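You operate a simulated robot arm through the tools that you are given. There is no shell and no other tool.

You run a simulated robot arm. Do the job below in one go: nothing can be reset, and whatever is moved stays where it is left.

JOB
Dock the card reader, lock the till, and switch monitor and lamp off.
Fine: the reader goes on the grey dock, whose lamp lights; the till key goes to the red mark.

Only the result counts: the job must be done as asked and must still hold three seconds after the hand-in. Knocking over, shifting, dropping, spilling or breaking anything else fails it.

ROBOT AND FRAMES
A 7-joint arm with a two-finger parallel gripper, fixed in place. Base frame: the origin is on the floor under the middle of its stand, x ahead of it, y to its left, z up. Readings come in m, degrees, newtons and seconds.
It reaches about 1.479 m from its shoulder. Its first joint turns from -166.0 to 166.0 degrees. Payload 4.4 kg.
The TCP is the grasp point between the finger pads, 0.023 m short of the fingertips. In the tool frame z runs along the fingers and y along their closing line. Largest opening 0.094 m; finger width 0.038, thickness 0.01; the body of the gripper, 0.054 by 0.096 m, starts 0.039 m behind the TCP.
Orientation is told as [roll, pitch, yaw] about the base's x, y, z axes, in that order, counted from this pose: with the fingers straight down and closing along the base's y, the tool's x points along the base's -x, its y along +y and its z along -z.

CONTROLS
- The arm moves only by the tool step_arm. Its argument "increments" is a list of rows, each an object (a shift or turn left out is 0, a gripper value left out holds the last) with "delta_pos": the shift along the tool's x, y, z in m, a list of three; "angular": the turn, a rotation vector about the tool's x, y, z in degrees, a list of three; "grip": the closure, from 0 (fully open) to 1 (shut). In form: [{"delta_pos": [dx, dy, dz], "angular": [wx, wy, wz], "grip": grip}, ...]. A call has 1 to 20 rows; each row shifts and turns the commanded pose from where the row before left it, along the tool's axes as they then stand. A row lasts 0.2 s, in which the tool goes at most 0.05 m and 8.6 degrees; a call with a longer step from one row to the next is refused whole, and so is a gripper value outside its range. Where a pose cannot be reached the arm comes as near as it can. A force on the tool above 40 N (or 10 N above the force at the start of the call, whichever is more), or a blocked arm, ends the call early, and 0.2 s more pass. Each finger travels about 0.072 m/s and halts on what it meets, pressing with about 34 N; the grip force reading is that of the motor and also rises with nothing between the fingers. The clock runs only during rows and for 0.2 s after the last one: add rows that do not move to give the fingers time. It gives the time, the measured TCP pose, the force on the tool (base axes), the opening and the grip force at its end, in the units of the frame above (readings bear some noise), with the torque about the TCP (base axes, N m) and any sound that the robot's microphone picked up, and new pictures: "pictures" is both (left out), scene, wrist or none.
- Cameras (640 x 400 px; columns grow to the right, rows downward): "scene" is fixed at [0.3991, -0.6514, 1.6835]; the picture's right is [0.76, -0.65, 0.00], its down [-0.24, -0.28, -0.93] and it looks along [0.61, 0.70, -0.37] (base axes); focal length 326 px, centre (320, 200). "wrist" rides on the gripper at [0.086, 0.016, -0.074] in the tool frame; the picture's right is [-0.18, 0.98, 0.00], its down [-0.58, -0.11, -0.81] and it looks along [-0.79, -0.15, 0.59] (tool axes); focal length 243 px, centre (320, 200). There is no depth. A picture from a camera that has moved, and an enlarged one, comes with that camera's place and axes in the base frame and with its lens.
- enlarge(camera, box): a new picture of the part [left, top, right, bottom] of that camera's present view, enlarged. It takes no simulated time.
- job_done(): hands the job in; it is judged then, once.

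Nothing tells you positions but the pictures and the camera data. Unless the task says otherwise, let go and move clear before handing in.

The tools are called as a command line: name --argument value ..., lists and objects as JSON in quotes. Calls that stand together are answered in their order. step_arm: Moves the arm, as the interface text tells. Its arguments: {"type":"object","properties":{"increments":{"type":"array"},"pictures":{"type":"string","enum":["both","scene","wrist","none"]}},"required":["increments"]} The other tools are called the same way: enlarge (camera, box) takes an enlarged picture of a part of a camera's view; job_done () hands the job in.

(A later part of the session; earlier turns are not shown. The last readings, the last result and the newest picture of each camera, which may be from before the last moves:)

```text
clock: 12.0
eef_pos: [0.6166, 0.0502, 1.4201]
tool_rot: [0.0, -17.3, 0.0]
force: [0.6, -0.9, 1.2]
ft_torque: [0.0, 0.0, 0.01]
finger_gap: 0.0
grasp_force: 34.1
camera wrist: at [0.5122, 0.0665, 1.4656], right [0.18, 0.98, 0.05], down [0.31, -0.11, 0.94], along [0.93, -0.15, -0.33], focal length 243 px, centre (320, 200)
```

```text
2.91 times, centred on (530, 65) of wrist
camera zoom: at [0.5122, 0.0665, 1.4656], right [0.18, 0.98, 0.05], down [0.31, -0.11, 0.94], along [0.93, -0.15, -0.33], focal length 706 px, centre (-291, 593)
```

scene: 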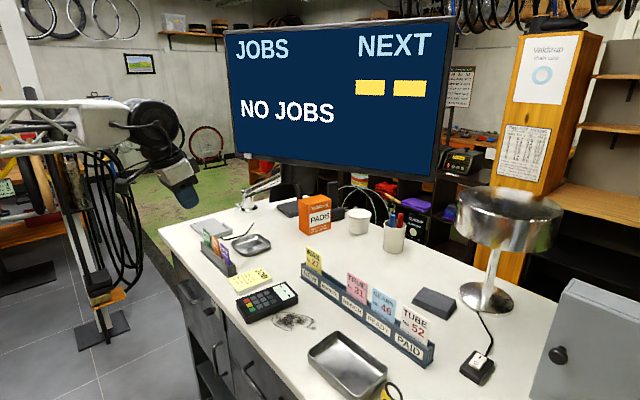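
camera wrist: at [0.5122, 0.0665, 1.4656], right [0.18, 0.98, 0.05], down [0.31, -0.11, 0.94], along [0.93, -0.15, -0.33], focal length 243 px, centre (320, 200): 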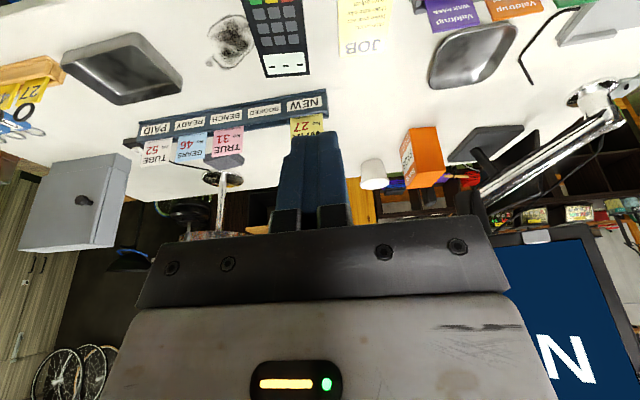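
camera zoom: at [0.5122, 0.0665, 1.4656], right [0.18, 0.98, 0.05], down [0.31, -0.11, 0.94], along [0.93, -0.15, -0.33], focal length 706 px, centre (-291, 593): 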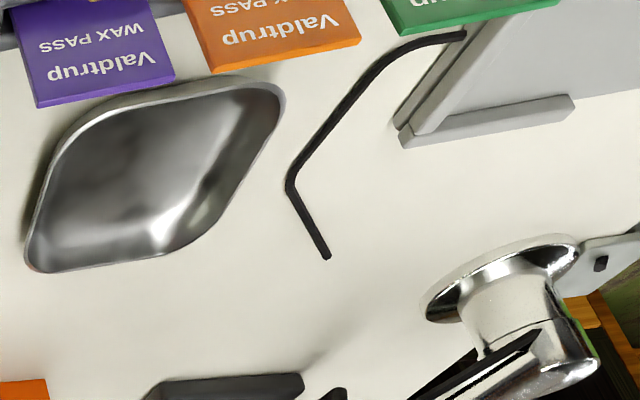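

Two views agree on the button at (0.914, 0.318, 1.417), with the panel facing about 25° off the x axis. I'll pitch the fingers horizontal and yaw them to square up with the panel.

step_arm --increments '[{"angular": [0, -8.08, 0]}, {"angular": [0, -8.08, 0]}, {"angular": [0, -8.08, 0]}, {"angular": [0, -8.08, 0]}, {"angular": [0, -8.08, 0]}, {"angular": [0, -8.08, 0]}, {"angular": [0, -8.08, 0]}, {"angular": [0, -8.08, 0]}, {"angular": [0, -8.08, 0]}, {"angular": [-8.5, 0, 0]}, {"angular": [-8.5, 0, 0]}, {"angular": [-8.5, 0, 0]}, {}]'

```text
clock: 14.2
eef_pos: [0.6924, 0.0565, 1.3021]
tool_rot: [-0.3, -79.6, 5.4]
force: [0.4, -0.5, 1.0]
ft_torque: [-0.02, 0.02, 0.02]
finger_gap: 0.0
grasp_force: 34.0
stopped in row 10: the force on the tool passed its limit at 47 N (the readings are from after the stop); the commanded pose is now the measured one
camera wrist: at [0.6021, 0.0643, 1.2302], right [-0.06, 0.98, 0.18], down [-0.68, -0.17, 0.72], along [0.74, -0.08, 0.67], focal length 243 px, centre (320, 200)
```

scene: 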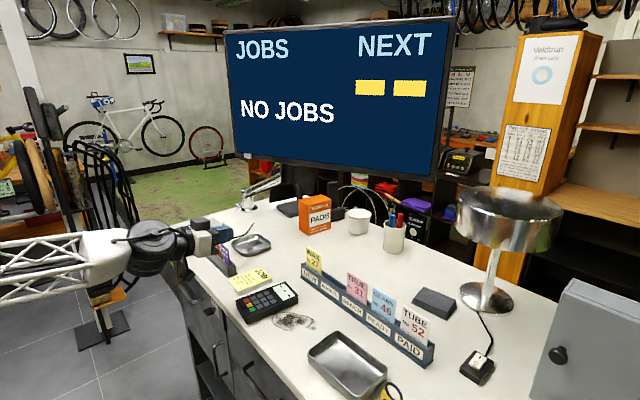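
wrist: 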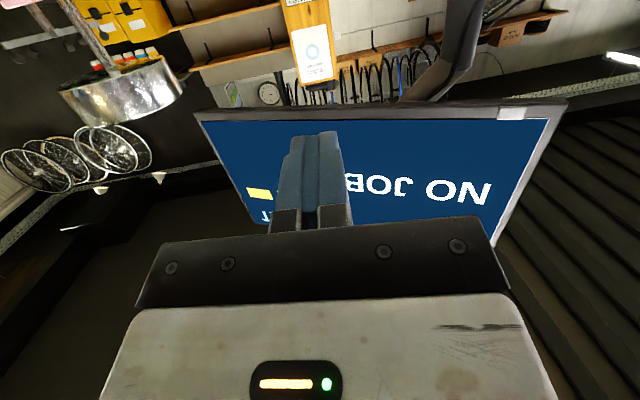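

The hand drifted down and forward and stopped with a force spike. The arm may not have been able to fold that close in. I'll check that nothing was touched before continuing.

enlarge --camera "scene" --box '[0, 180, 300, 380]'

enlarge --camera "scene" --box '[150, 180, 300, 330]'

```text
2.00 times, centred on (150, 280) of scene
camera zoom: at [0.3991, -0.6514, 1.6835], right [0.76, -0.65, 0.0], down [-0.24, -0.28, -0.93], along [0.61, 0.7, -0.37], focal length 651 px, centre (660, 40)
```

zoom: 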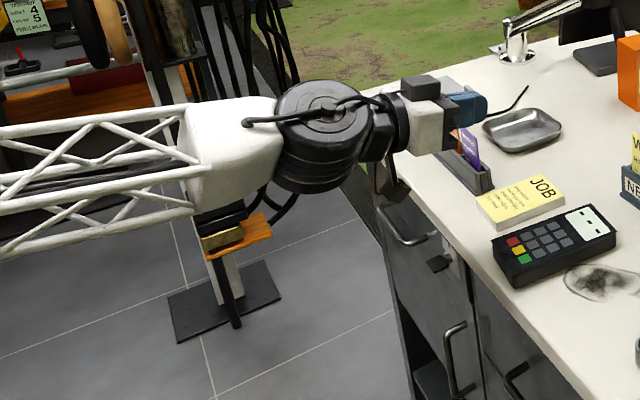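

```text
2.67 times, centred on (225, 255) of scene
camera zoom: at [0.3991, -0.6514, 1.6835], right [0.76, -0.65, 0.0], down [-0.24, -0.28, -0.93], along [0.61, 0.7, -0.37], focal length 868 px, centre (573, 53)
```

zoom: 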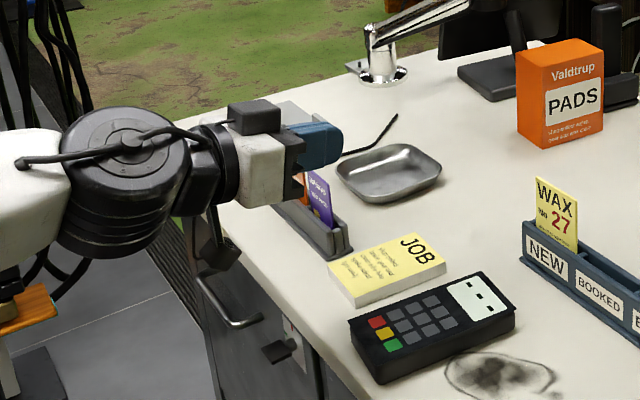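

Nothing was touched; the hand had come almost in line with the forearm, which is an awkward singular pose. I'll pitch back up to about -62° to stay clear of it and see whether the arm tracks cleanly.

step_arm --increments '[{"angular": [0, 5.8, 0]}, {"angular": [0, 5.8, 0]}, {"angular": [0, 5.8, 0]}, {}]' --pictures "scene"

```text
clock: 15.4
eef_pos: [0.6352, 0.0501, 1.3957]
tool_rot: [-1.1, -73.3, 5.5]
force: [0.2, 0.4, -1.2]
ft_torque: [-0.01, -0.06, -0.02]
finger_gap: 0.0
grasp_force: 33.8
out of reach, approached as far as the arm can: row 3
stopped in row 4: the arm was blocked; the commanded pose is now the measured one
```

scene: 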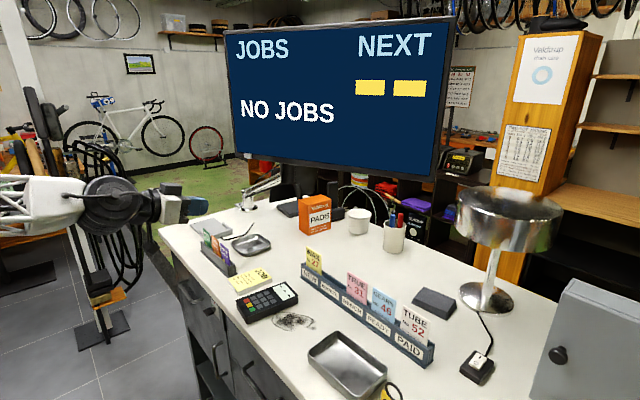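

The arm cannot fold its wrist that close to its own shoulder, so out-of-reach poses near the body must be avoided. I'll move outward first, then pitch back to about -47°, which is enough to press the button with the fingertip edge.

step_arm --increments '[{"delta_pos": [-0.0122, 0.0227, 0.0406]}, {"delta_pos": [-0.0122, 0.0227, 0.0406]}, {"delta_pos": [-0.0122, 0.0227, 0.0406]}, {"angular": [0, 8.5, 0]}, {"angular": [0, 8.5, 0]}, {"angular": [0, 8.5, 0]}, {}]'

```text
clock: 17.0
eef_pos: [0.7563, 0.1273, 1.3969]
tool_rot: [-0.5, -47.8, 4.8]
force: [0.4, 0.3, -0.4]
ft_torque: [-0.01, 0.03, -0.03]
finger_gap: 0.0
grasp_force: 34.2
camera wrist: at [0.6418, 0.1343, 1.3827], right [0.05, 0.99, 0.13], down [-0.2, -0.12, 0.97], along [0.98, -0.07, 0.19], focal length 243 px, centre (320, 200)
```

scene: 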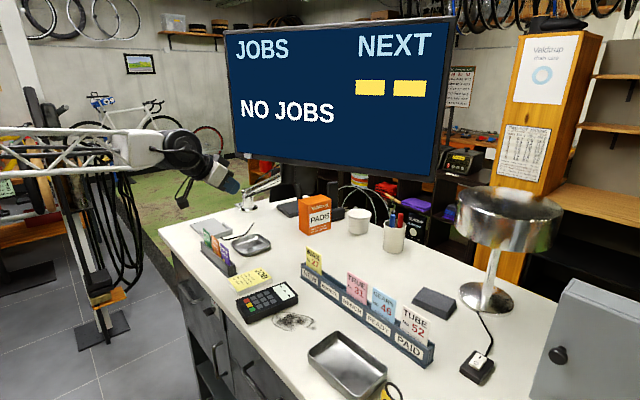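
wrist: 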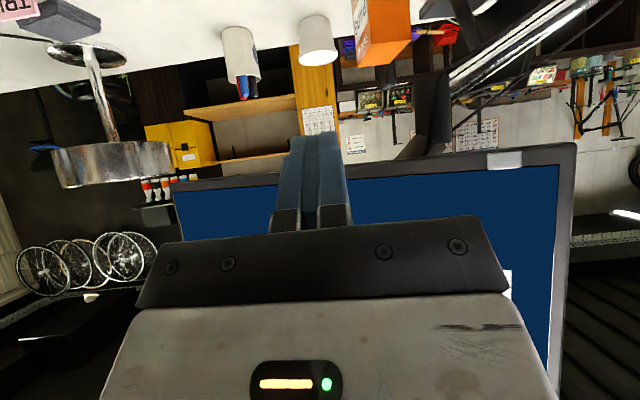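

The arm tracks well here and the button again falls at about (0.914, 0.317, 1.416). I'll yaw to face the panel and stop about 4 cm short of the button.

step_arm --increments '[{"angular": [-5.14, 0, -4.66]}, {"angular": [-5.14, 0, -4.66]}, {"angular": [-5.14, 0, -4.66]}, {"delta_pos": [-0.0297, 0.026, 0.0253]}, {"delta_pos": [-0.0297, 0.026, 0.0253]}, {"delta_pos": [-0.0297, 0.026, 0.0253]}, {"delta_pos": [-0.0297, 0.026, 0.0253]}, {}]'

enlarge --camera "wrist" --box '[220, 50, 460, 250]'

enlarge --camera "scene" --box '[170, 120, 290, 220]'

```text
clock: 18.8
eef_pos: [0.853, 0.2908, 1.4169]
tool_rot: [-0.5, -47.8, 25.6]
force: [-0.3, 0.5, -0.3]
ft_torque: [0.01, -0.01, 0.03]
finger_gap: 0.0
grasp_force: 34.3
camera wrist: at [0.7439, 0.2557, 1.4025], right [-0.31, 0.94, 0.13], down [-0.14, -0.18, 0.97], along [0.94, 0.28, 0.19], focal length 243 px, centre (320, 200)
```

scene: 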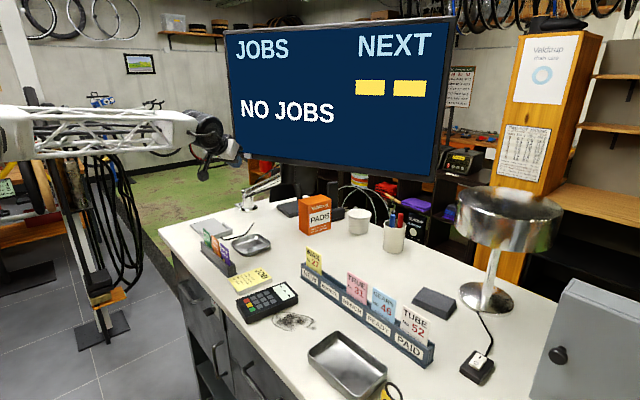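
wrist: 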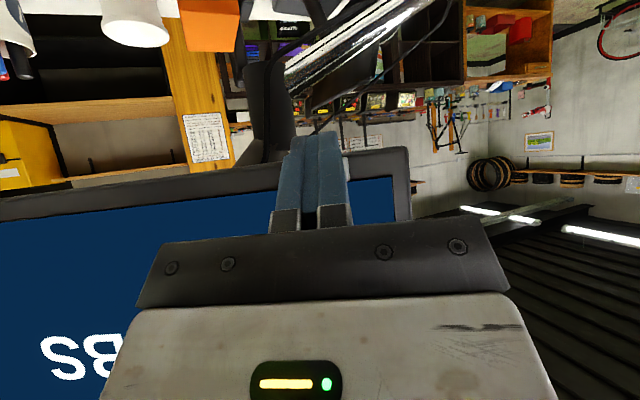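

```text
2.00 times, centred on (340, 150) of wrist
camera zoom: at [0.7439, 0.2557, 1.4025], right [-0.31, 0.94, 0.13], down [-0.14, -0.18, 0.97], along [0.94, 0.28, 0.19], focal length 485 px, centre (280, 300)
```

zoom: 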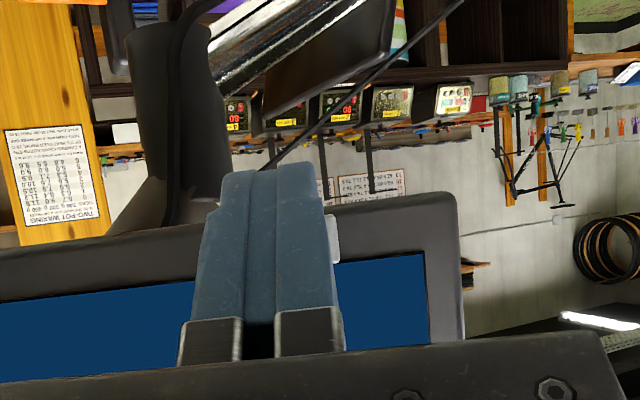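

```text
4.00 times, centred on (230, 170) of scene
camera zoom: at [0.3991, -0.6514, 1.6835], right [0.76, -0.65, 0.0], down [-0.24, -0.28, -0.93], along [0.61, 0.7, -0.37], focal length 1302 px, centre (680, 320)
```

zoom: 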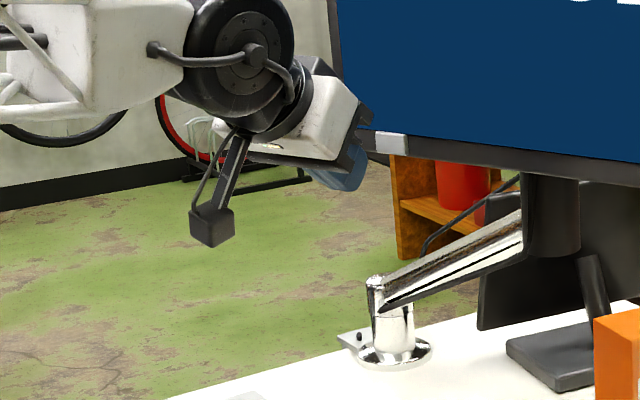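

The fingertip's upper corner is lined up with the button, about 36 mm short of it. I'll advance along the panel's normal, gently, in small steps.

step_arm --increments '[{"delta_pos": [-0.00941, 0, 0.01037]}, {"delta_pos": [-0.00941, 0, 0.01037]}, {"delta_pos": [-0.00134, 0, 0.00148]}, {"delta_pos": [-0.00134, 0, 0.00148]}, {"delta_pos": [-0.00134, 0, 0.00148]}, {}]'

enlarge --camera "scene" --box '[210, 130, 270, 190]'

enlarge --camera "wrist" --box '[260, 80, 420, 230]'

```text
clock: 20.2
eef_pos: [0.8833, 0.3029, 1.4156]
tool_rot: [-0.5, -47.8, 25.6]
force: [-0.3, -0.5, -0.4]
ft_torque: [-0.03, 0.03, -0.01]
finger_gap: 0.0
grasp_force: 34.1
camera wrist: at [0.774, 0.2677, 1.4014], right [-0.31, 0.94, 0.13], down [-0.14, -0.18, 0.97], along [0.94, 0.28, 0.19], focal length 243 px, centre (320, 200)
```

scene: 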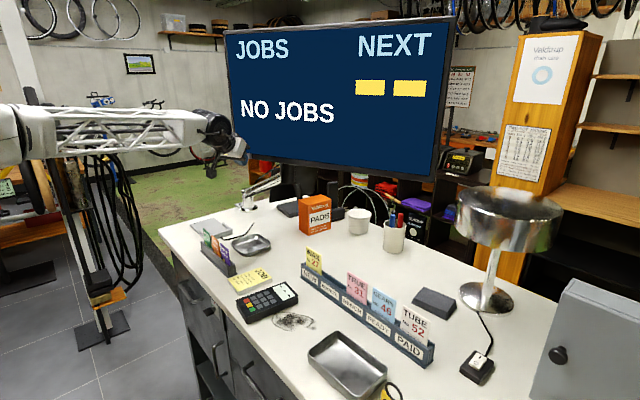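
wrist: 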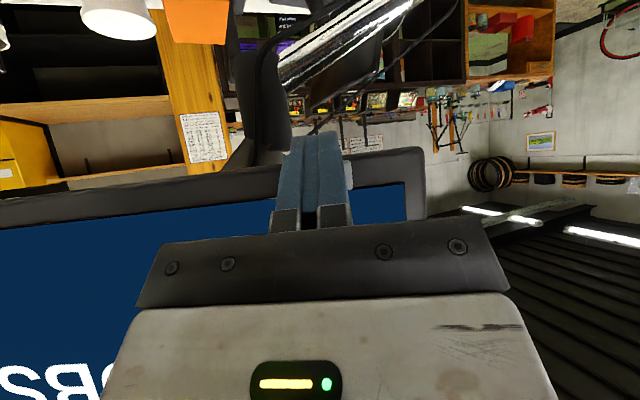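

```text
6.67 times, centred on (240, 160) of scene
camera zoom: at [0.3991, -0.6514, 1.6835], right [0.76, -0.65, 0.0], down [-0.24, -0.28, -0.93], along [0.61, 0.7, -0.37], focal length 2170 px, centre (853, 467)
```

zoom: 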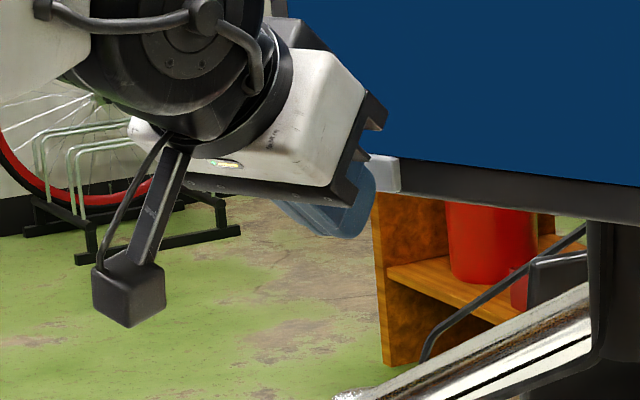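

```text
2.67 times, centred on (340, 155) of wrist
camera zoom: at [0.774, 0.2677, 1.4014], right [-0.31, 0.94, 0.13], down [-0.14, -0.18, 0.97], along [0.94, 0.28, 0.19], focal length 647 px, centre (267, 320)
```

zoom: 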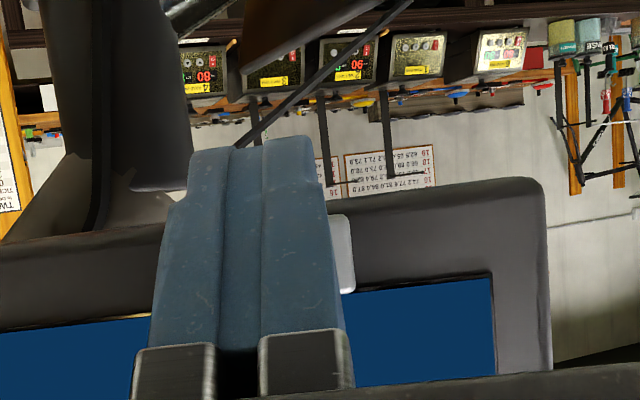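

No contact yet, with a few millimetres left. I'll continue in 2 mm steps.

step_arm --increments '[{"delta_pos": [-0.00134, 0, 0.00148]}, {"delta_pos": [-0.00134, 0, 0.00148]}, {"delta_pos": [-0.00134, 0, 0.00148]}, {}]' --pictures "scene"

enlarge --camera "wrist" --box '[260, 80, 420, 230]'

```text
clock: 21.2
eef_pos: [0.8886, 0.3055, 1.4149]
tool_rot: [-0.5, -47.8, 25.7]
force: [-2.4, -1.2, -0.9]
ft_torque: [0.03, 0.01, -0.02]
finger_gap: 0.0
grasp_force: 34.1
heard: click
```

scene: 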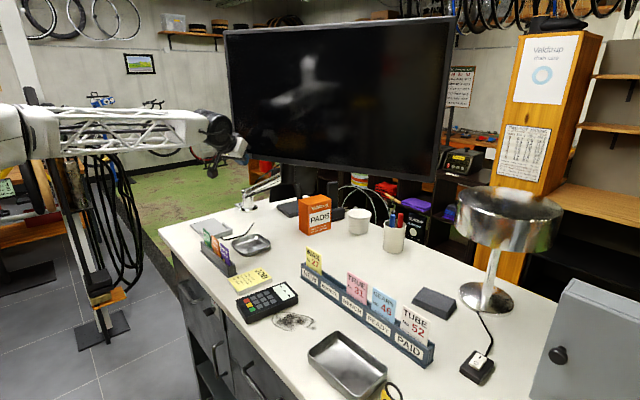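

```text
2.67 times, centred on (340, 155) of wrist
camera zoom: at [0.7789, 0.2703, 1.4007], right [-0.31, 0.94, 0.13], down [-0.14, -0.18, 0.97], along [0.94, 0.28, 0.19], focal length 647 px, centre (267, 320)
```

zoom: 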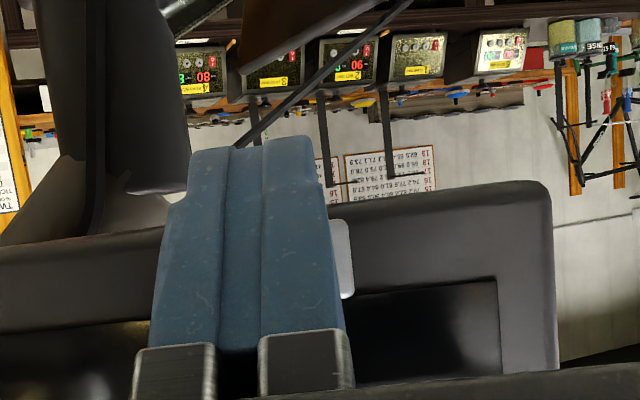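

The monitor clicked off and its screen is dark. I'll back straight off it, then turn back to a mild 17° tilt and move in front of the counter toward the key.

step_arm --increments '[{"delta_pos": [0.0325, 0, -0.0358]}, {"delta_pos": [0.0325, 0, -0.0358]}, {"angular": [6.32, 0, 5.73]}, {"angular": [6.32, 0, 5.73]}, {"angular": [6.32, 0, 5.73]}, {"angular": [0, 7.7, 0]}, {"angular": [0, 7.7, 0]}, {"angular": [0, 7.7, 0]}, {"angular": [0, 7.7, 0]}, {"delta_pos": [0.037, -0.0204, -0.0008]}, {"delta_pos": [0.037, -0.0204, -0.0008]}, {"delta_pos": [0.037, -0.0204, -0.0008]}, {"delta_pos": [0.037, -0.0204, -0.0008]}, {"delta_pos": [0.037, -0.0204, -0.0008]}, {}]'

enlarge --camera "scene" --box '[220, 10, 460, 260]'

```text
clock: 24.4
eef_pos: [0.6214, 0.1603, 1.3656]
tool_rot: [-0.3, -17.1, -0.2]
force: [0.1, -0.5, 0.4]
ft_torque: [0.02, 0.01, -0.03]
finger_gap: 0.0
grasp_force: 34.1
camera wrist: at [0.5169, 0.1777, 1.4113], right [0.18, 0.98, 0.05], down [0.32, -0.11, 0.94], along [0.93, -0.15, -0.33], focal length 243 px, centre (320, 200)
```

scene: 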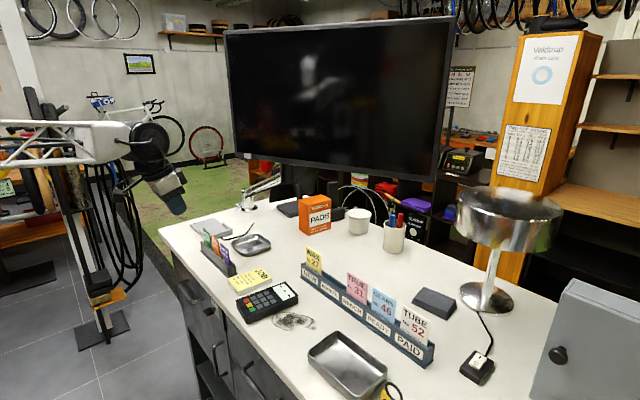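
wrist: 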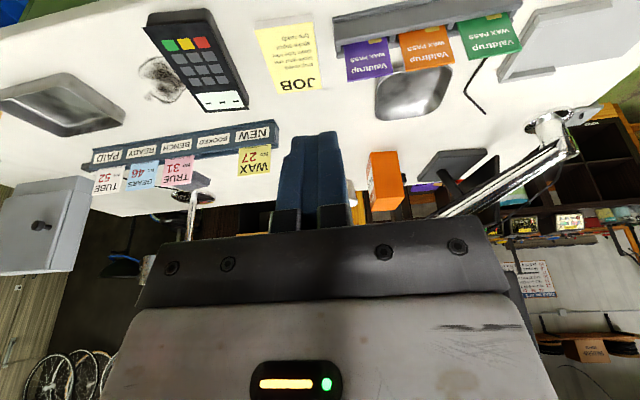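

```text
1.60 times, centred on (340, 135) of scene
camera zoom: at [0.3991, -0.6514, 1.6835], right [0.76, -0.65, 0.0], down [-0.24, -0.28, -0.93], along [0.61, 0.7, -0.37], focal length 521 px, centre (288, 304)
```

zoom: 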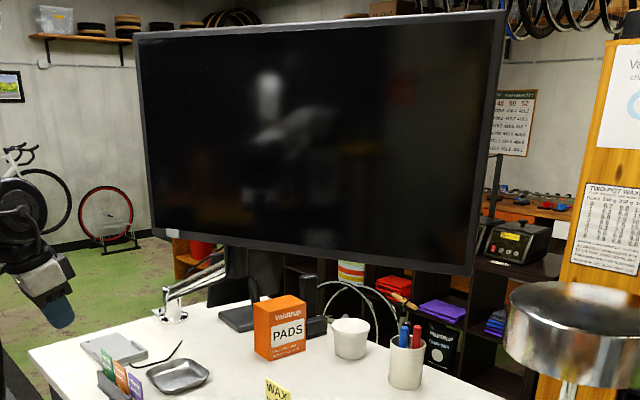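

The monitor is off and has not moved. I'll descend in front of the counter edge to look at the key up close.

step_arm --increments '[{"delta_pos": [0.0143, 0, 0.0468]}, {"delta_pos": [0.0143, 0, 0.0468]}, {"delta_pos": [0.0143, 0, 0.0468]}, {"delta_pos": [0.0143, 0, 0.0468]}, {}]'

enlarge --camera "wrist" --box '[240, 0, 400, 100]'

enlarge --camera "scene" --box '[140, 230, 260, 340]'

```text
clock: 25.6
eef_pos: [0.6215, 0.1599, 1.1669]
tool_rot: [-0.4, -17.1, -0.2]
force: [0.4, 0.5, -0.7]
ft_torque: [0.0, -0.01, 0.01]
finger_gap: 0.0
grasp_force: 34.4
camera wrist: at [0.5169, 0.1761, 1.2126], right [0.18, 0.98, 0.05], down [0.32, -0.1, 0.94], along [0.93, -0.15, -0.33], focal length 243 px, centre (320, 200)
```

scene: 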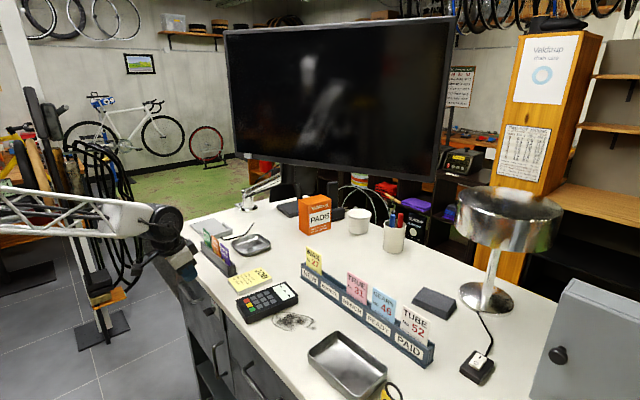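
wrist: 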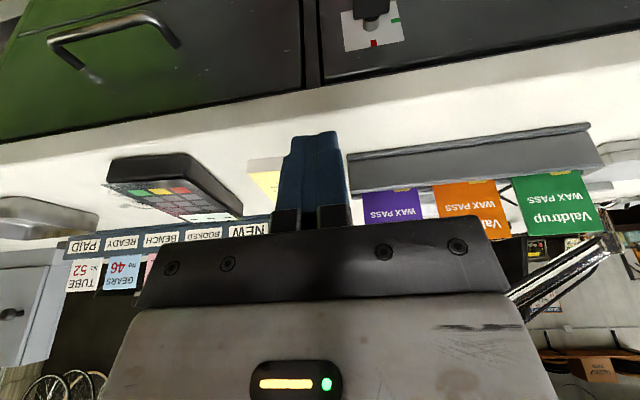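

```text
4.00 times, centred on (320, 50) of wrist
camera zoom: at [0.5169, 0.1761, 1.2126], right [0.18, 0.98, 0.05], down [0.32, -0.1, 0.94], along [0.93, -0.15, -0.33], focal length 970 px, centre (320, 800)
```

zoom: 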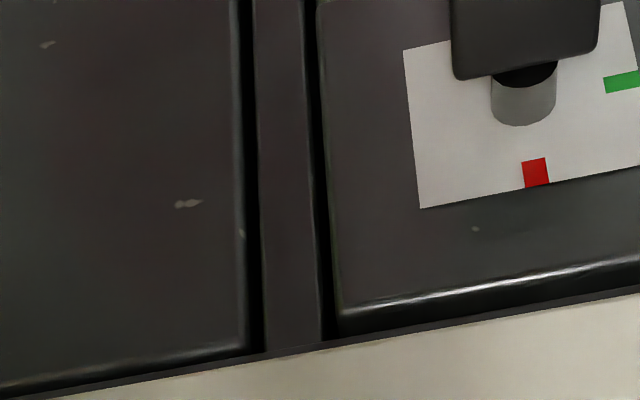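

```text
3.64 times, centred on (200, 285) of scene
camera zoom: at [0.3991, -0.6514, 1.6835], right [0.76, -0.65, 0.0], down [-0.24, -0.28, -0.93], along [0.61, 0.7, -0.37], focal length 1184 px, centre (756, -109)
```

zoom: 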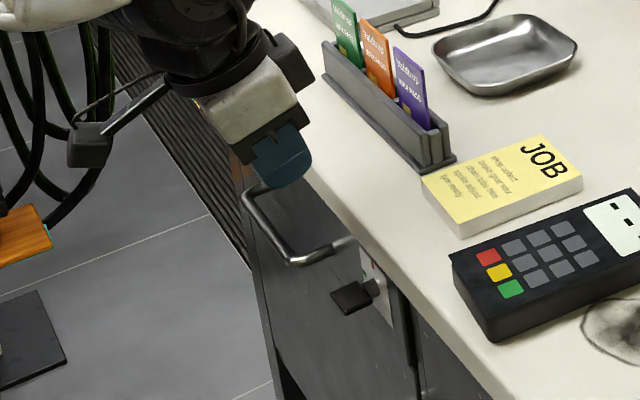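

Triangulating with this close view puts the lock axis at about (0.695, 0.209, 0.971), with the bow spanning y 0.192–0.226 and x 0.658–0.683, tucked under the counter's edge. I need the counter edge precisely before reaching under it.

enlarge --camera "wrist" --box '[320, 0, 448, 80]'

enlarge --camera "wrist" --box '[320, 50, 448, 130]'

enlarge --camera "wrist" --box '[0, 0, 200, 140]'

```text
5.00 times, centred on (384, 40) of wrist
camera zoom: at [0.5169, 0.1761, 1.2126], right [0.18, 0.98, 0.05], down [0.32, -0.1, 0.94], along [0.93, -0.15, -0.33], focal length 1213 px, centre (0, 1000)
```

zoom: 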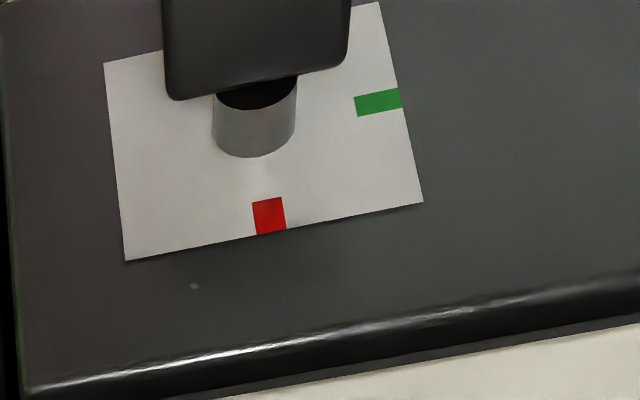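

```text
5.00 times, centred on (384, 90) of wrist
camera zoom: at [0.5169, 0.1761, 1.2126], right [0.18, 0.98, 0.05], down [0.32, -0.1, 0.94], along [0.93, -0.15, -0.33], focal length 1213 px, centre (0, 750)
```

zoom: 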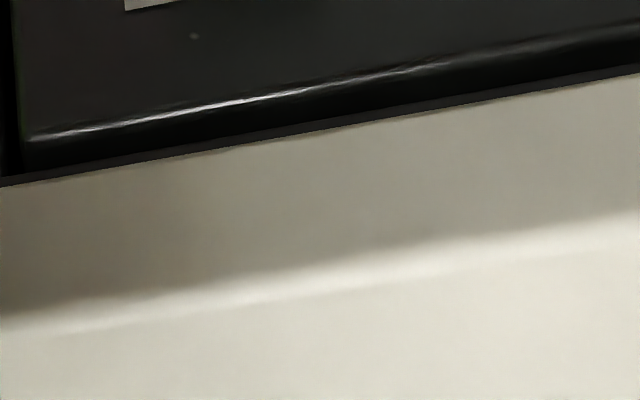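

```text
2.86 times, centred on (100, 70) of wrist
camera zoom: at [0.5169, 0.1761, 1.2126], right [0.18, 0.98, 0.05], down [0.32, -0.1, 0.94], along [0.93, -0.15, -0.33], focal length 693 px, centre (949, 571)
```

zoom: 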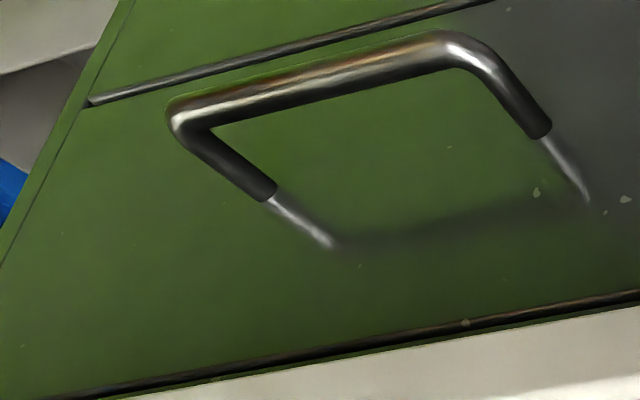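

The counter's lower front edge is at about x 0.6655, z 1.069, so the fingertips can reach under it with a 17° tilt. I'll lower in front of the edge, with the fingers aligned over the bow's right half at y ≈ 0.1875.

step_arm --increments '[{"delta_pos": [0.0119, 0.0069, 0.0387]}, {"delta_pos": [0.0119, 0.0069, 0.0387]}, {"delta_pos": [0.0119, 0.0069, 0.0387]}, {"delta_pos": [0.0119, 0.0069, 0.0387]}, {}]'

enlarge --camera "wrist" --box '[240, 60, 400, 220]'

enlarge --camera "scene" --box '[170, 260, 250, 340]'

```text
clock: 26.8
eef_pos: [0.6217, 0.1886, 1.0059]
tool_rot: [-0.3, -17.1, -0.1]
force: [1.0, -0.4, 0.1]
ft_torque: [-0.05, 0.04, 0.02]
finger_gap: 0.0
grasp_force: 33.5
camera wrist: at [0.5168, 0.2049, 1.052], right [0.18, 0.98, 0.05], down [0.32, -0.1, 0.94], along [0.93, -0.15, -0.33], focal length 243 px, centre (320, 200)
```

scene: 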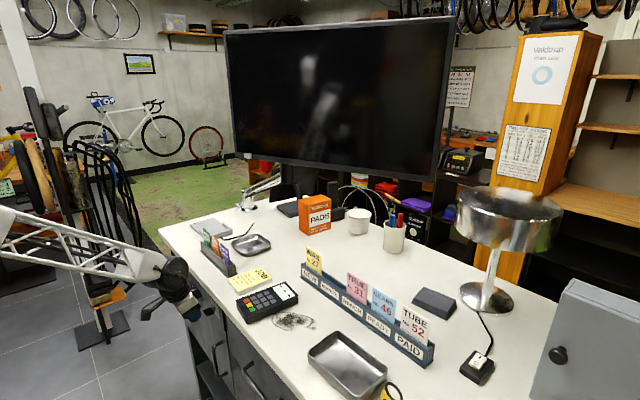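
wrist: 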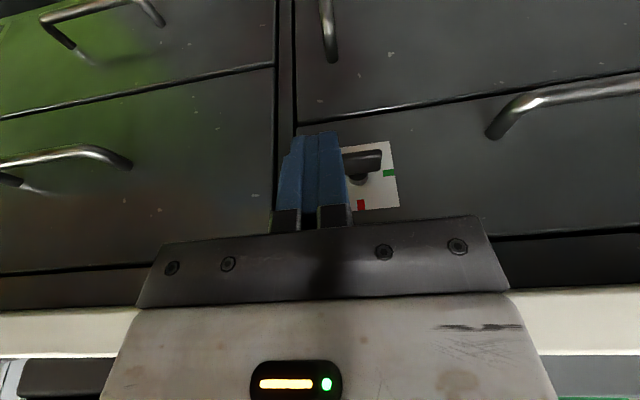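

```text
2.50 times, centred on (320, 140) of wrist
camera zoom: at [0.5168, 0.2049, 1.052], right [0.18, 0.98, 0.05], down [0.32, -0.1, 0.94], along [0.93, -0.15, -0.33], focal length 606 px, centre (320, 350)
```

zoom: 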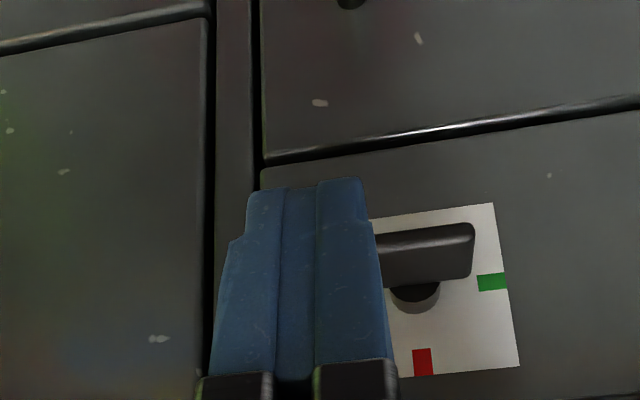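

```text
5.00 times, centred on (210, 300) of scene
camera zoom: at [0.3991, -0.6514, 1.6835], right [0.76, -0.65, 0.0], down [-0.24, -0.28, -0.93], along [0.61, 0.7, -0.37], focal length 1628 px, centre (870, -300)
```

zoom: 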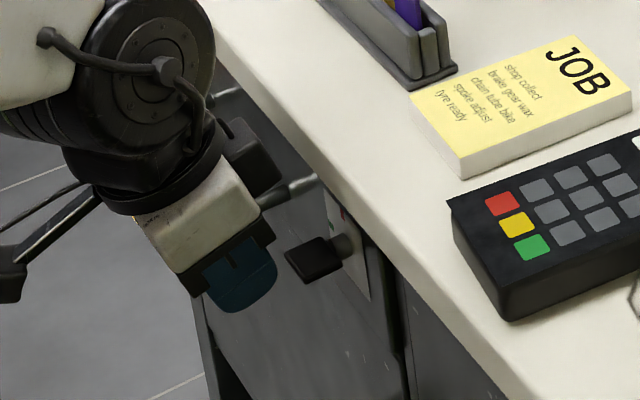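

The key's bow, green mark (right = +y) and red mark (up in the world) are clear, and the axis is at about (y 0.208, z 0.972). I'll slide the fingertips forward over the bow's right half, then press down to begin turning it.

step_arm --increments '[{"delta_pos": [-0.0136, -0.001, 0.0042]}, {"delta_pos": [-0.0136, -0.001, 0.0042]}, {}]'

enlarge --camera "wrist" --box '[240, 60, 400, 220]'

enlarge --camera "scene" --box '[185, 275, 245, 335]'

```text
clock: 27.3
eef_pos: [0.6382, 0.1866, 1.0055]
tool_rot: [-0.4, -17.0, 0.0]
force: [-37.1, -4.3, 15.2]
ft_torque: [0.48, -2.62, 0.47]
finger_gap: 0.0
grasp_force: 33.8
stopped in row 2: the force on the tool passed its limit at 78 N (the readings are from after the stop); the commanded pose is now the measured one
camera wrist: at [0.5331, 0.2035, 1.0518], right [0.18, 0.98, 0.05], down [0.32, -0.1, 0.94], along [0.93, -0.15, -0.33], focal length 243 px, centre (320, 200)
```

scene: 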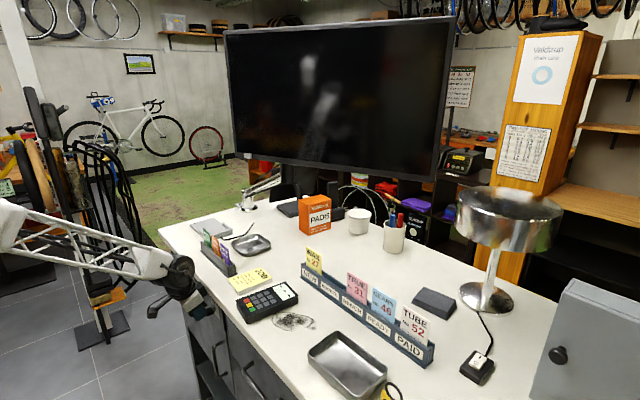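
wrist: 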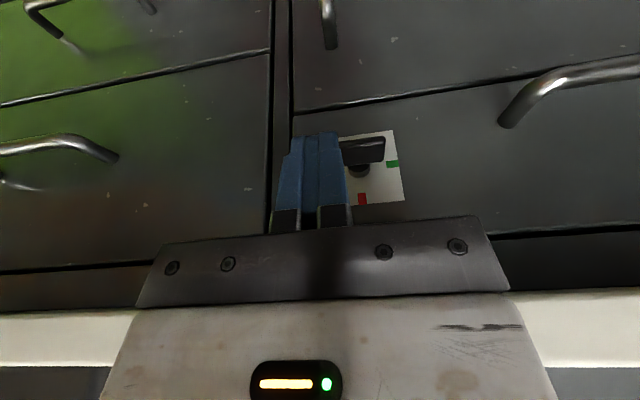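

```text
2.50 times, centred on (320, 140) of wrist
camera zoom: at [0.5331, 0.2035, 1.0518], right [0.18, 0.98, 0.05], down [0.32, -0.1, 0.94], along [0.93, -0.15, -0.33], focal length 606 px, centre (320, 350)
```

zoom: 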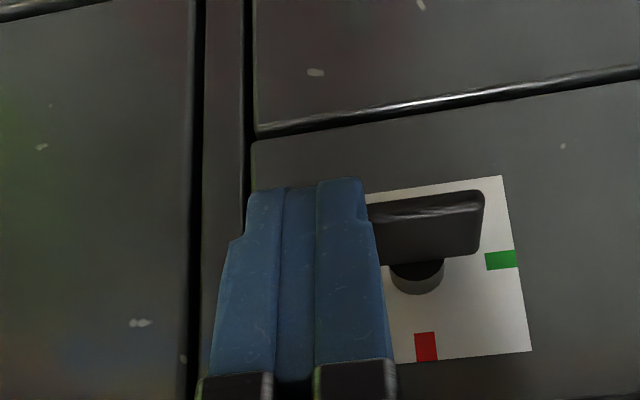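

```text
6.67 times, centred on (215, 305) of scene
camera zoom: at [0.3991, -0.6514, 1.6835], right [0.76, -0.65, 0.0], down [-0.24, -0.28, -0.93], along [0.61, 0.7, -0.37], focal length 2170 px, centre (1020, -500)
```

zoom: 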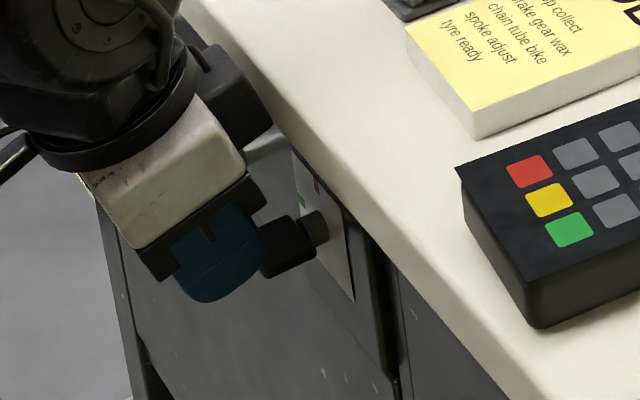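

The forward move was stopped by a dark block on the front of the gripper touching the counter's edge; nothing else was disturbed. I'll back off and tilt further to about 25°, so the block clears the edge while the fingertips reach the bow.

step_arm --increments '[{"delta_pos": [0.0191, 0, -0.0059]}, {"delta_pos": [0.0096, 0, -0.003]}, {"angular": [0, -8, 0]}, {}]'

enlarge --camera "scene" --box '[165, 265, 245, 335]'

enlarge --camera "wrist" --box '[240, 60, 400, 220]'

```text
clock: 28.3
eef_pos: [0.6087, 0.1869, 1.0059]
tool_rot: [-0.4, -25.0, 0.0]
force: [0.1, 0.2, -0.1]
ft_torque: [-0.01, -0.01, 0.02]
finger_gap: 0.0
grasp_force: 34.1
camera wrist: at [0.4988, 0.2031, 1.0363], right [0.17, 0.98, 0.07], down [0.19, -0.1, 0.98], along [0.97, -0.15, -0.2], focal length 243 px, centre (320, 200)
```

scene: 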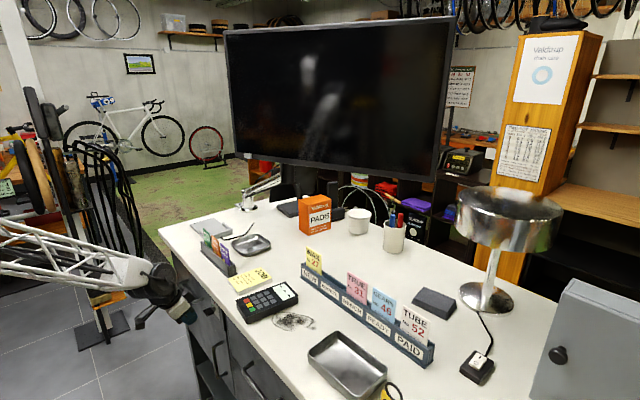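
wrist: 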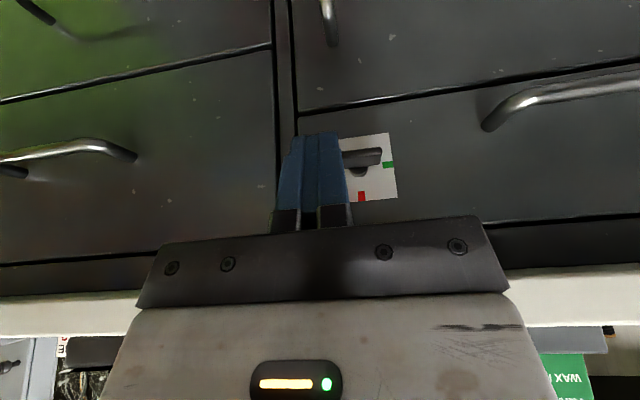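

```text
5.71 times, centred on (205, 300) of scene
camera zoom: at [0.3991, -0.6514, 1.6835], right [0.76, -0.65, 0.0], down [-0.24, -0.28, -0.93], along [0.61, 0.7, -0.37], focal length 1860 px, centre (977, -371)
```

zoom: 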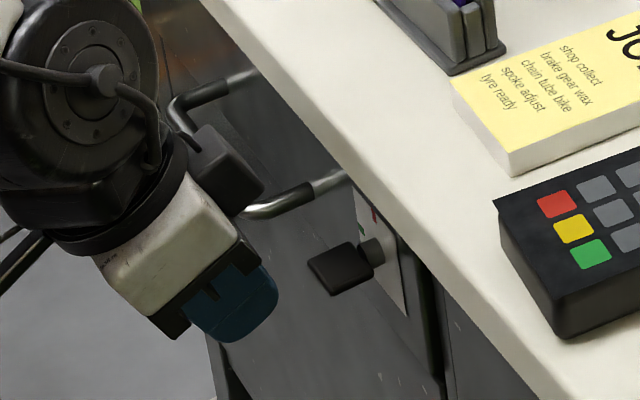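

```text
2.50 times, centred on (320, 140) of wrist
camera zoom: at [0.4988, 0.2031, 1.0363], right [0.17, 0.98, 0.07], down [0.19, -0.1, 0.98], along [0.97, -0.15, -0.2], focal length 606 px, centre (320, 350)
```

zoom: 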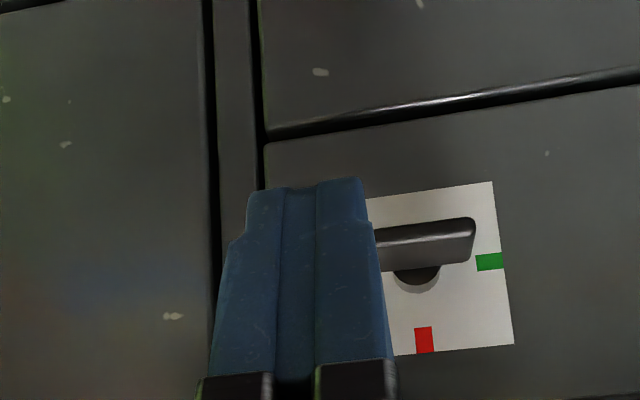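

The 25° tilt was reached without trouble. I'll edge forward, tilt a further 8° for more clearance, and bring the tips just above the bow's right half.

step_arm --increments '[{"delta_pos": [-0.0193, 0, 0.009]}, {"angular": [0, -8, 0]}, {"delta_pos": [-0.0075, 0, 0.0049]}, {"delta_pos": [-0.0075, 0, 0.0049]}, {}]'

enlarge --camera "scene" --box '[165, 265, 245, 335]'

enlarge --camera "wrist" --box '[240, 60, 400, 220]'

```text
clock: 29.5
eef_pos: [0.6483, 0.1862, 1.005]
tool_rot: [-0.4, -33.0, 0.2]
force: [1.0, -0.6, 0.0]
ft_torque: [0.01, -0.02, 0.0]
finger_gap: 0.0003
grasp_force: 34.0
camera wrist: at [0.5345, 0.2024, 1.021], right [0.16, 0.98, 0.09], down [0.05, -0.1, 0.99], along [0.99, -0.15, -0.06], focal length 243 px, centre (320, 200)
```

scene: 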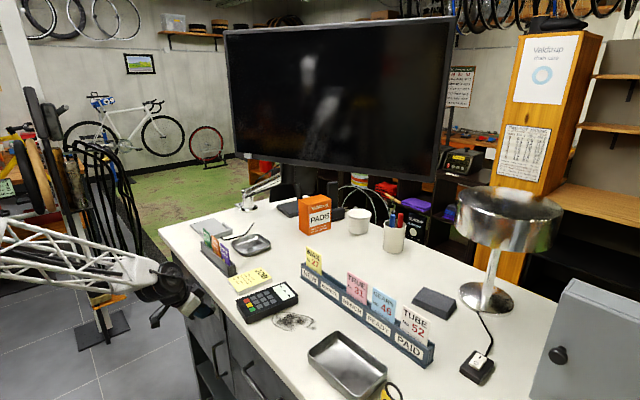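
wrist: 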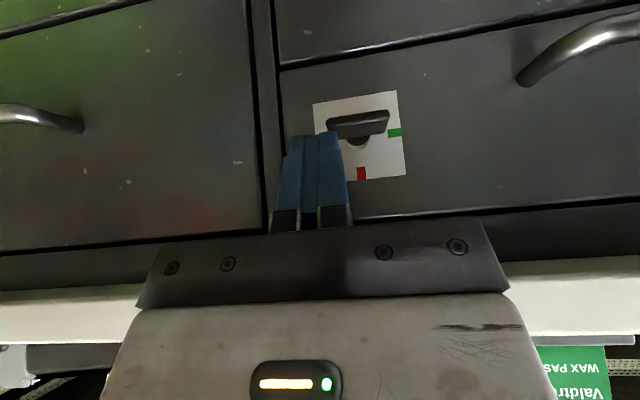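

```text
5.71 times, centred on (205, 300) of scene
camera zoom: at [0.3991, -0.6514, 1.6835], right [0.76, -0.65, 0.0], down [-0.24, -0.28, -0.93], along [0.61, 0.7, -0.37], focal length 1860 px, centre (977, -371)
```

zoom: 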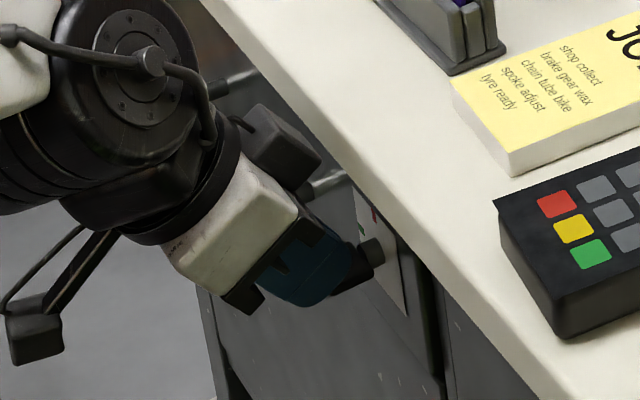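

```text
2.50 times, centred on (320, 140) of wrist
camera zoom: at [0.5345, 0.2024, 1.021], right [0.16, 0.98, 0.09], down [0.05, -0.1, 0.99], along [0.99, -0.15, -0.06], focal length 606 px, centre (320, 350)
```

zoom: 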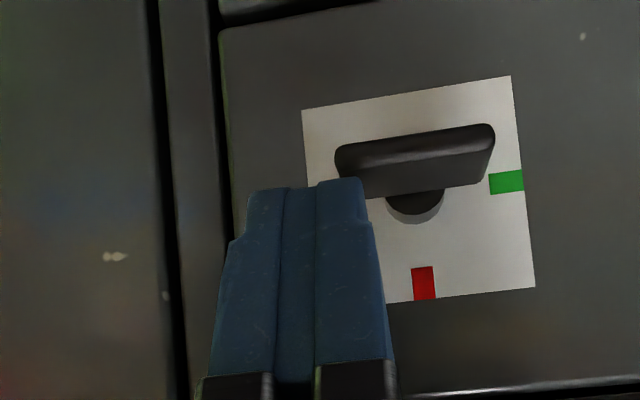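

The tips sit just above the bow's right half, with the block clear of the counter. I'll press straight down in 4 mm steps to start turning the key toward red.

step_arm --increments '[{"delta_pos": [0.00218, 0, 0.00335]}, {"delta_pos": [0.00218, 0, 0.00335]}, {"delta_pos": [0.00218, 0, 0.00335]}, {"delta_pos": [0.00218, 0, 0.00335]}, {}]'

enlarge --camera "wrist" --box '[280, 60, 420, 200]'

```text
clock: 30.7
eef_pos: [0.6474, 0.1858, 0.9895]
tool_rot: [-0.5, -33.1, 0.0]
force: [-1.4, -0.3, 0.9]
ft_torque: [0.0, 0.03, 0.03]
finger_gap: 0.0
grasp_force: 34.4
camera wrist: at [0.5344, 0.2027, 1.0043], right [0.16, 0.98, 0.09], down [0.05, -0.1, 0.99], along [0.99, -0.15, -0.06], focal length 243 px, centre (320, 200)
```

scene: 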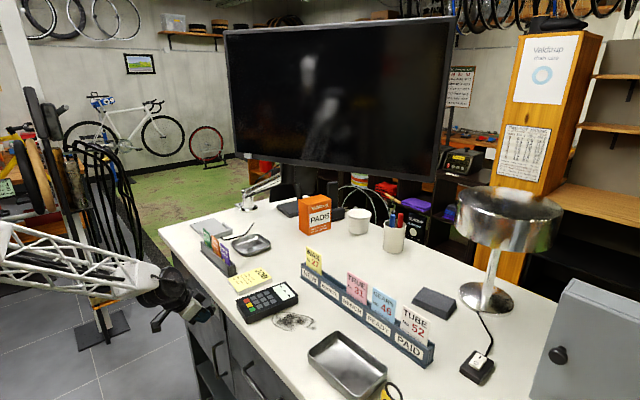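
wrist: 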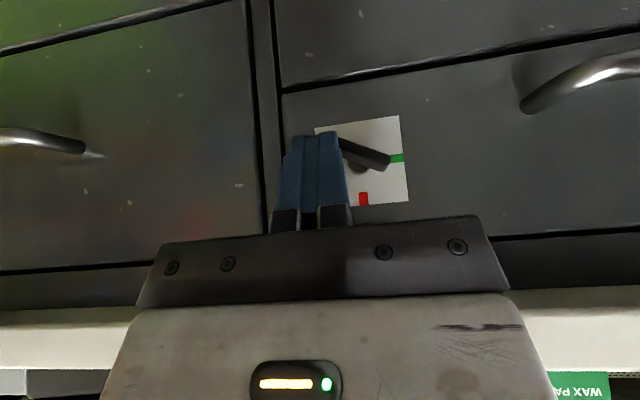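

```text
2.86 times, centred on (350, 130) of wrist
camera zoom: at [0.5344, 0.2027, 1.0043], right [0.16, 0.98, 0.09], down [0.05, -0.1, 0.99], along [0.99, -0.15, -0.06], focal length 693 px, centre (234, 400)
```

zoom: 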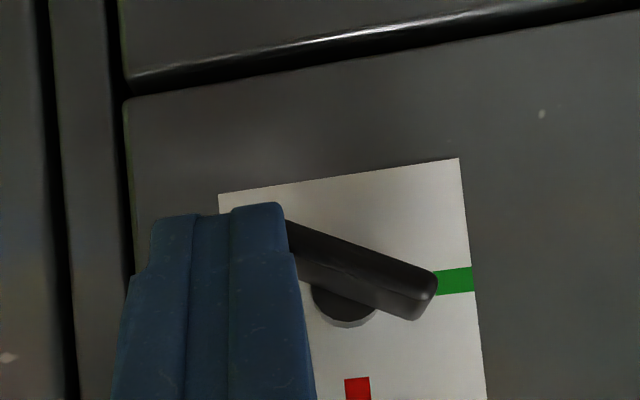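

The key is turning the right way with almost no force. I'll keep pressing down.

step_arm --increments '[{"delta_pos": [0.00218, 0, 0.00335]}, {"delta_pos": [0.00218, 0, 0.00335]}, {"delta_pos": [0.00218, 0, 0.00335]}, {"delta_pos": [0.00218, 0, 0.00335]}, {}]' --pictures "wrist"

enlarge --camera "wrist" --box '[280, 60, 420, 200]'

```text
clock: 31.9
eef_pos: [0.646, 0.1871, 0.9726]
tool_rot: [-0.6, -32.9, 0.2]
force: [-1.0, -1.5, -1.3]
ft_torque: [-0.06, 0.01, 0.01]
finger_gap: 0.0
grasp_force: 33.4
camera wrist: at [0.5345, 0.2034, 0.9875], right [0.16, 0.98, 0.09], down [0.05, -0.1, 0.99], along [0.99, -0.15, -0.06], focal length 243 px, centre (320, 200)
```

wrist: 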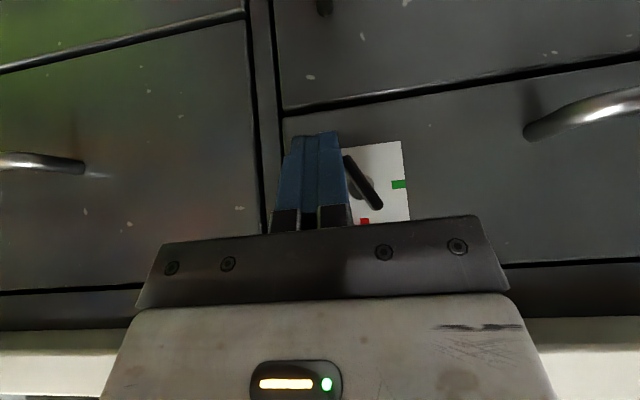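

```text
2.86 times, centred on (350, 130) of wrist
camera zoom: at [0.5345, 0.2034, 0.9875], right [0.16, 0.98, 0.09], down [0.05, -0.1, 0.99], along [0.99, -0.15, -0.06], focal length 693 px, centre (234, 400)
```

zoom: 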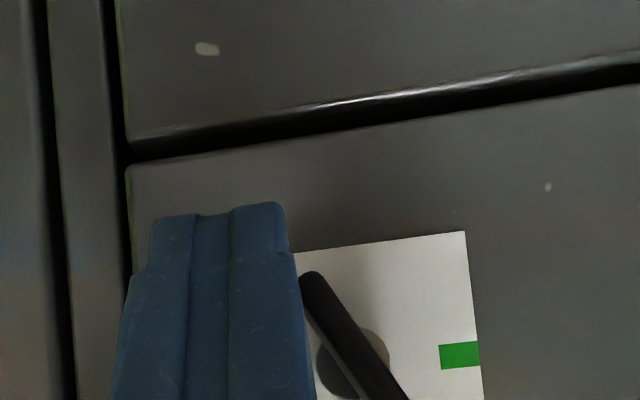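

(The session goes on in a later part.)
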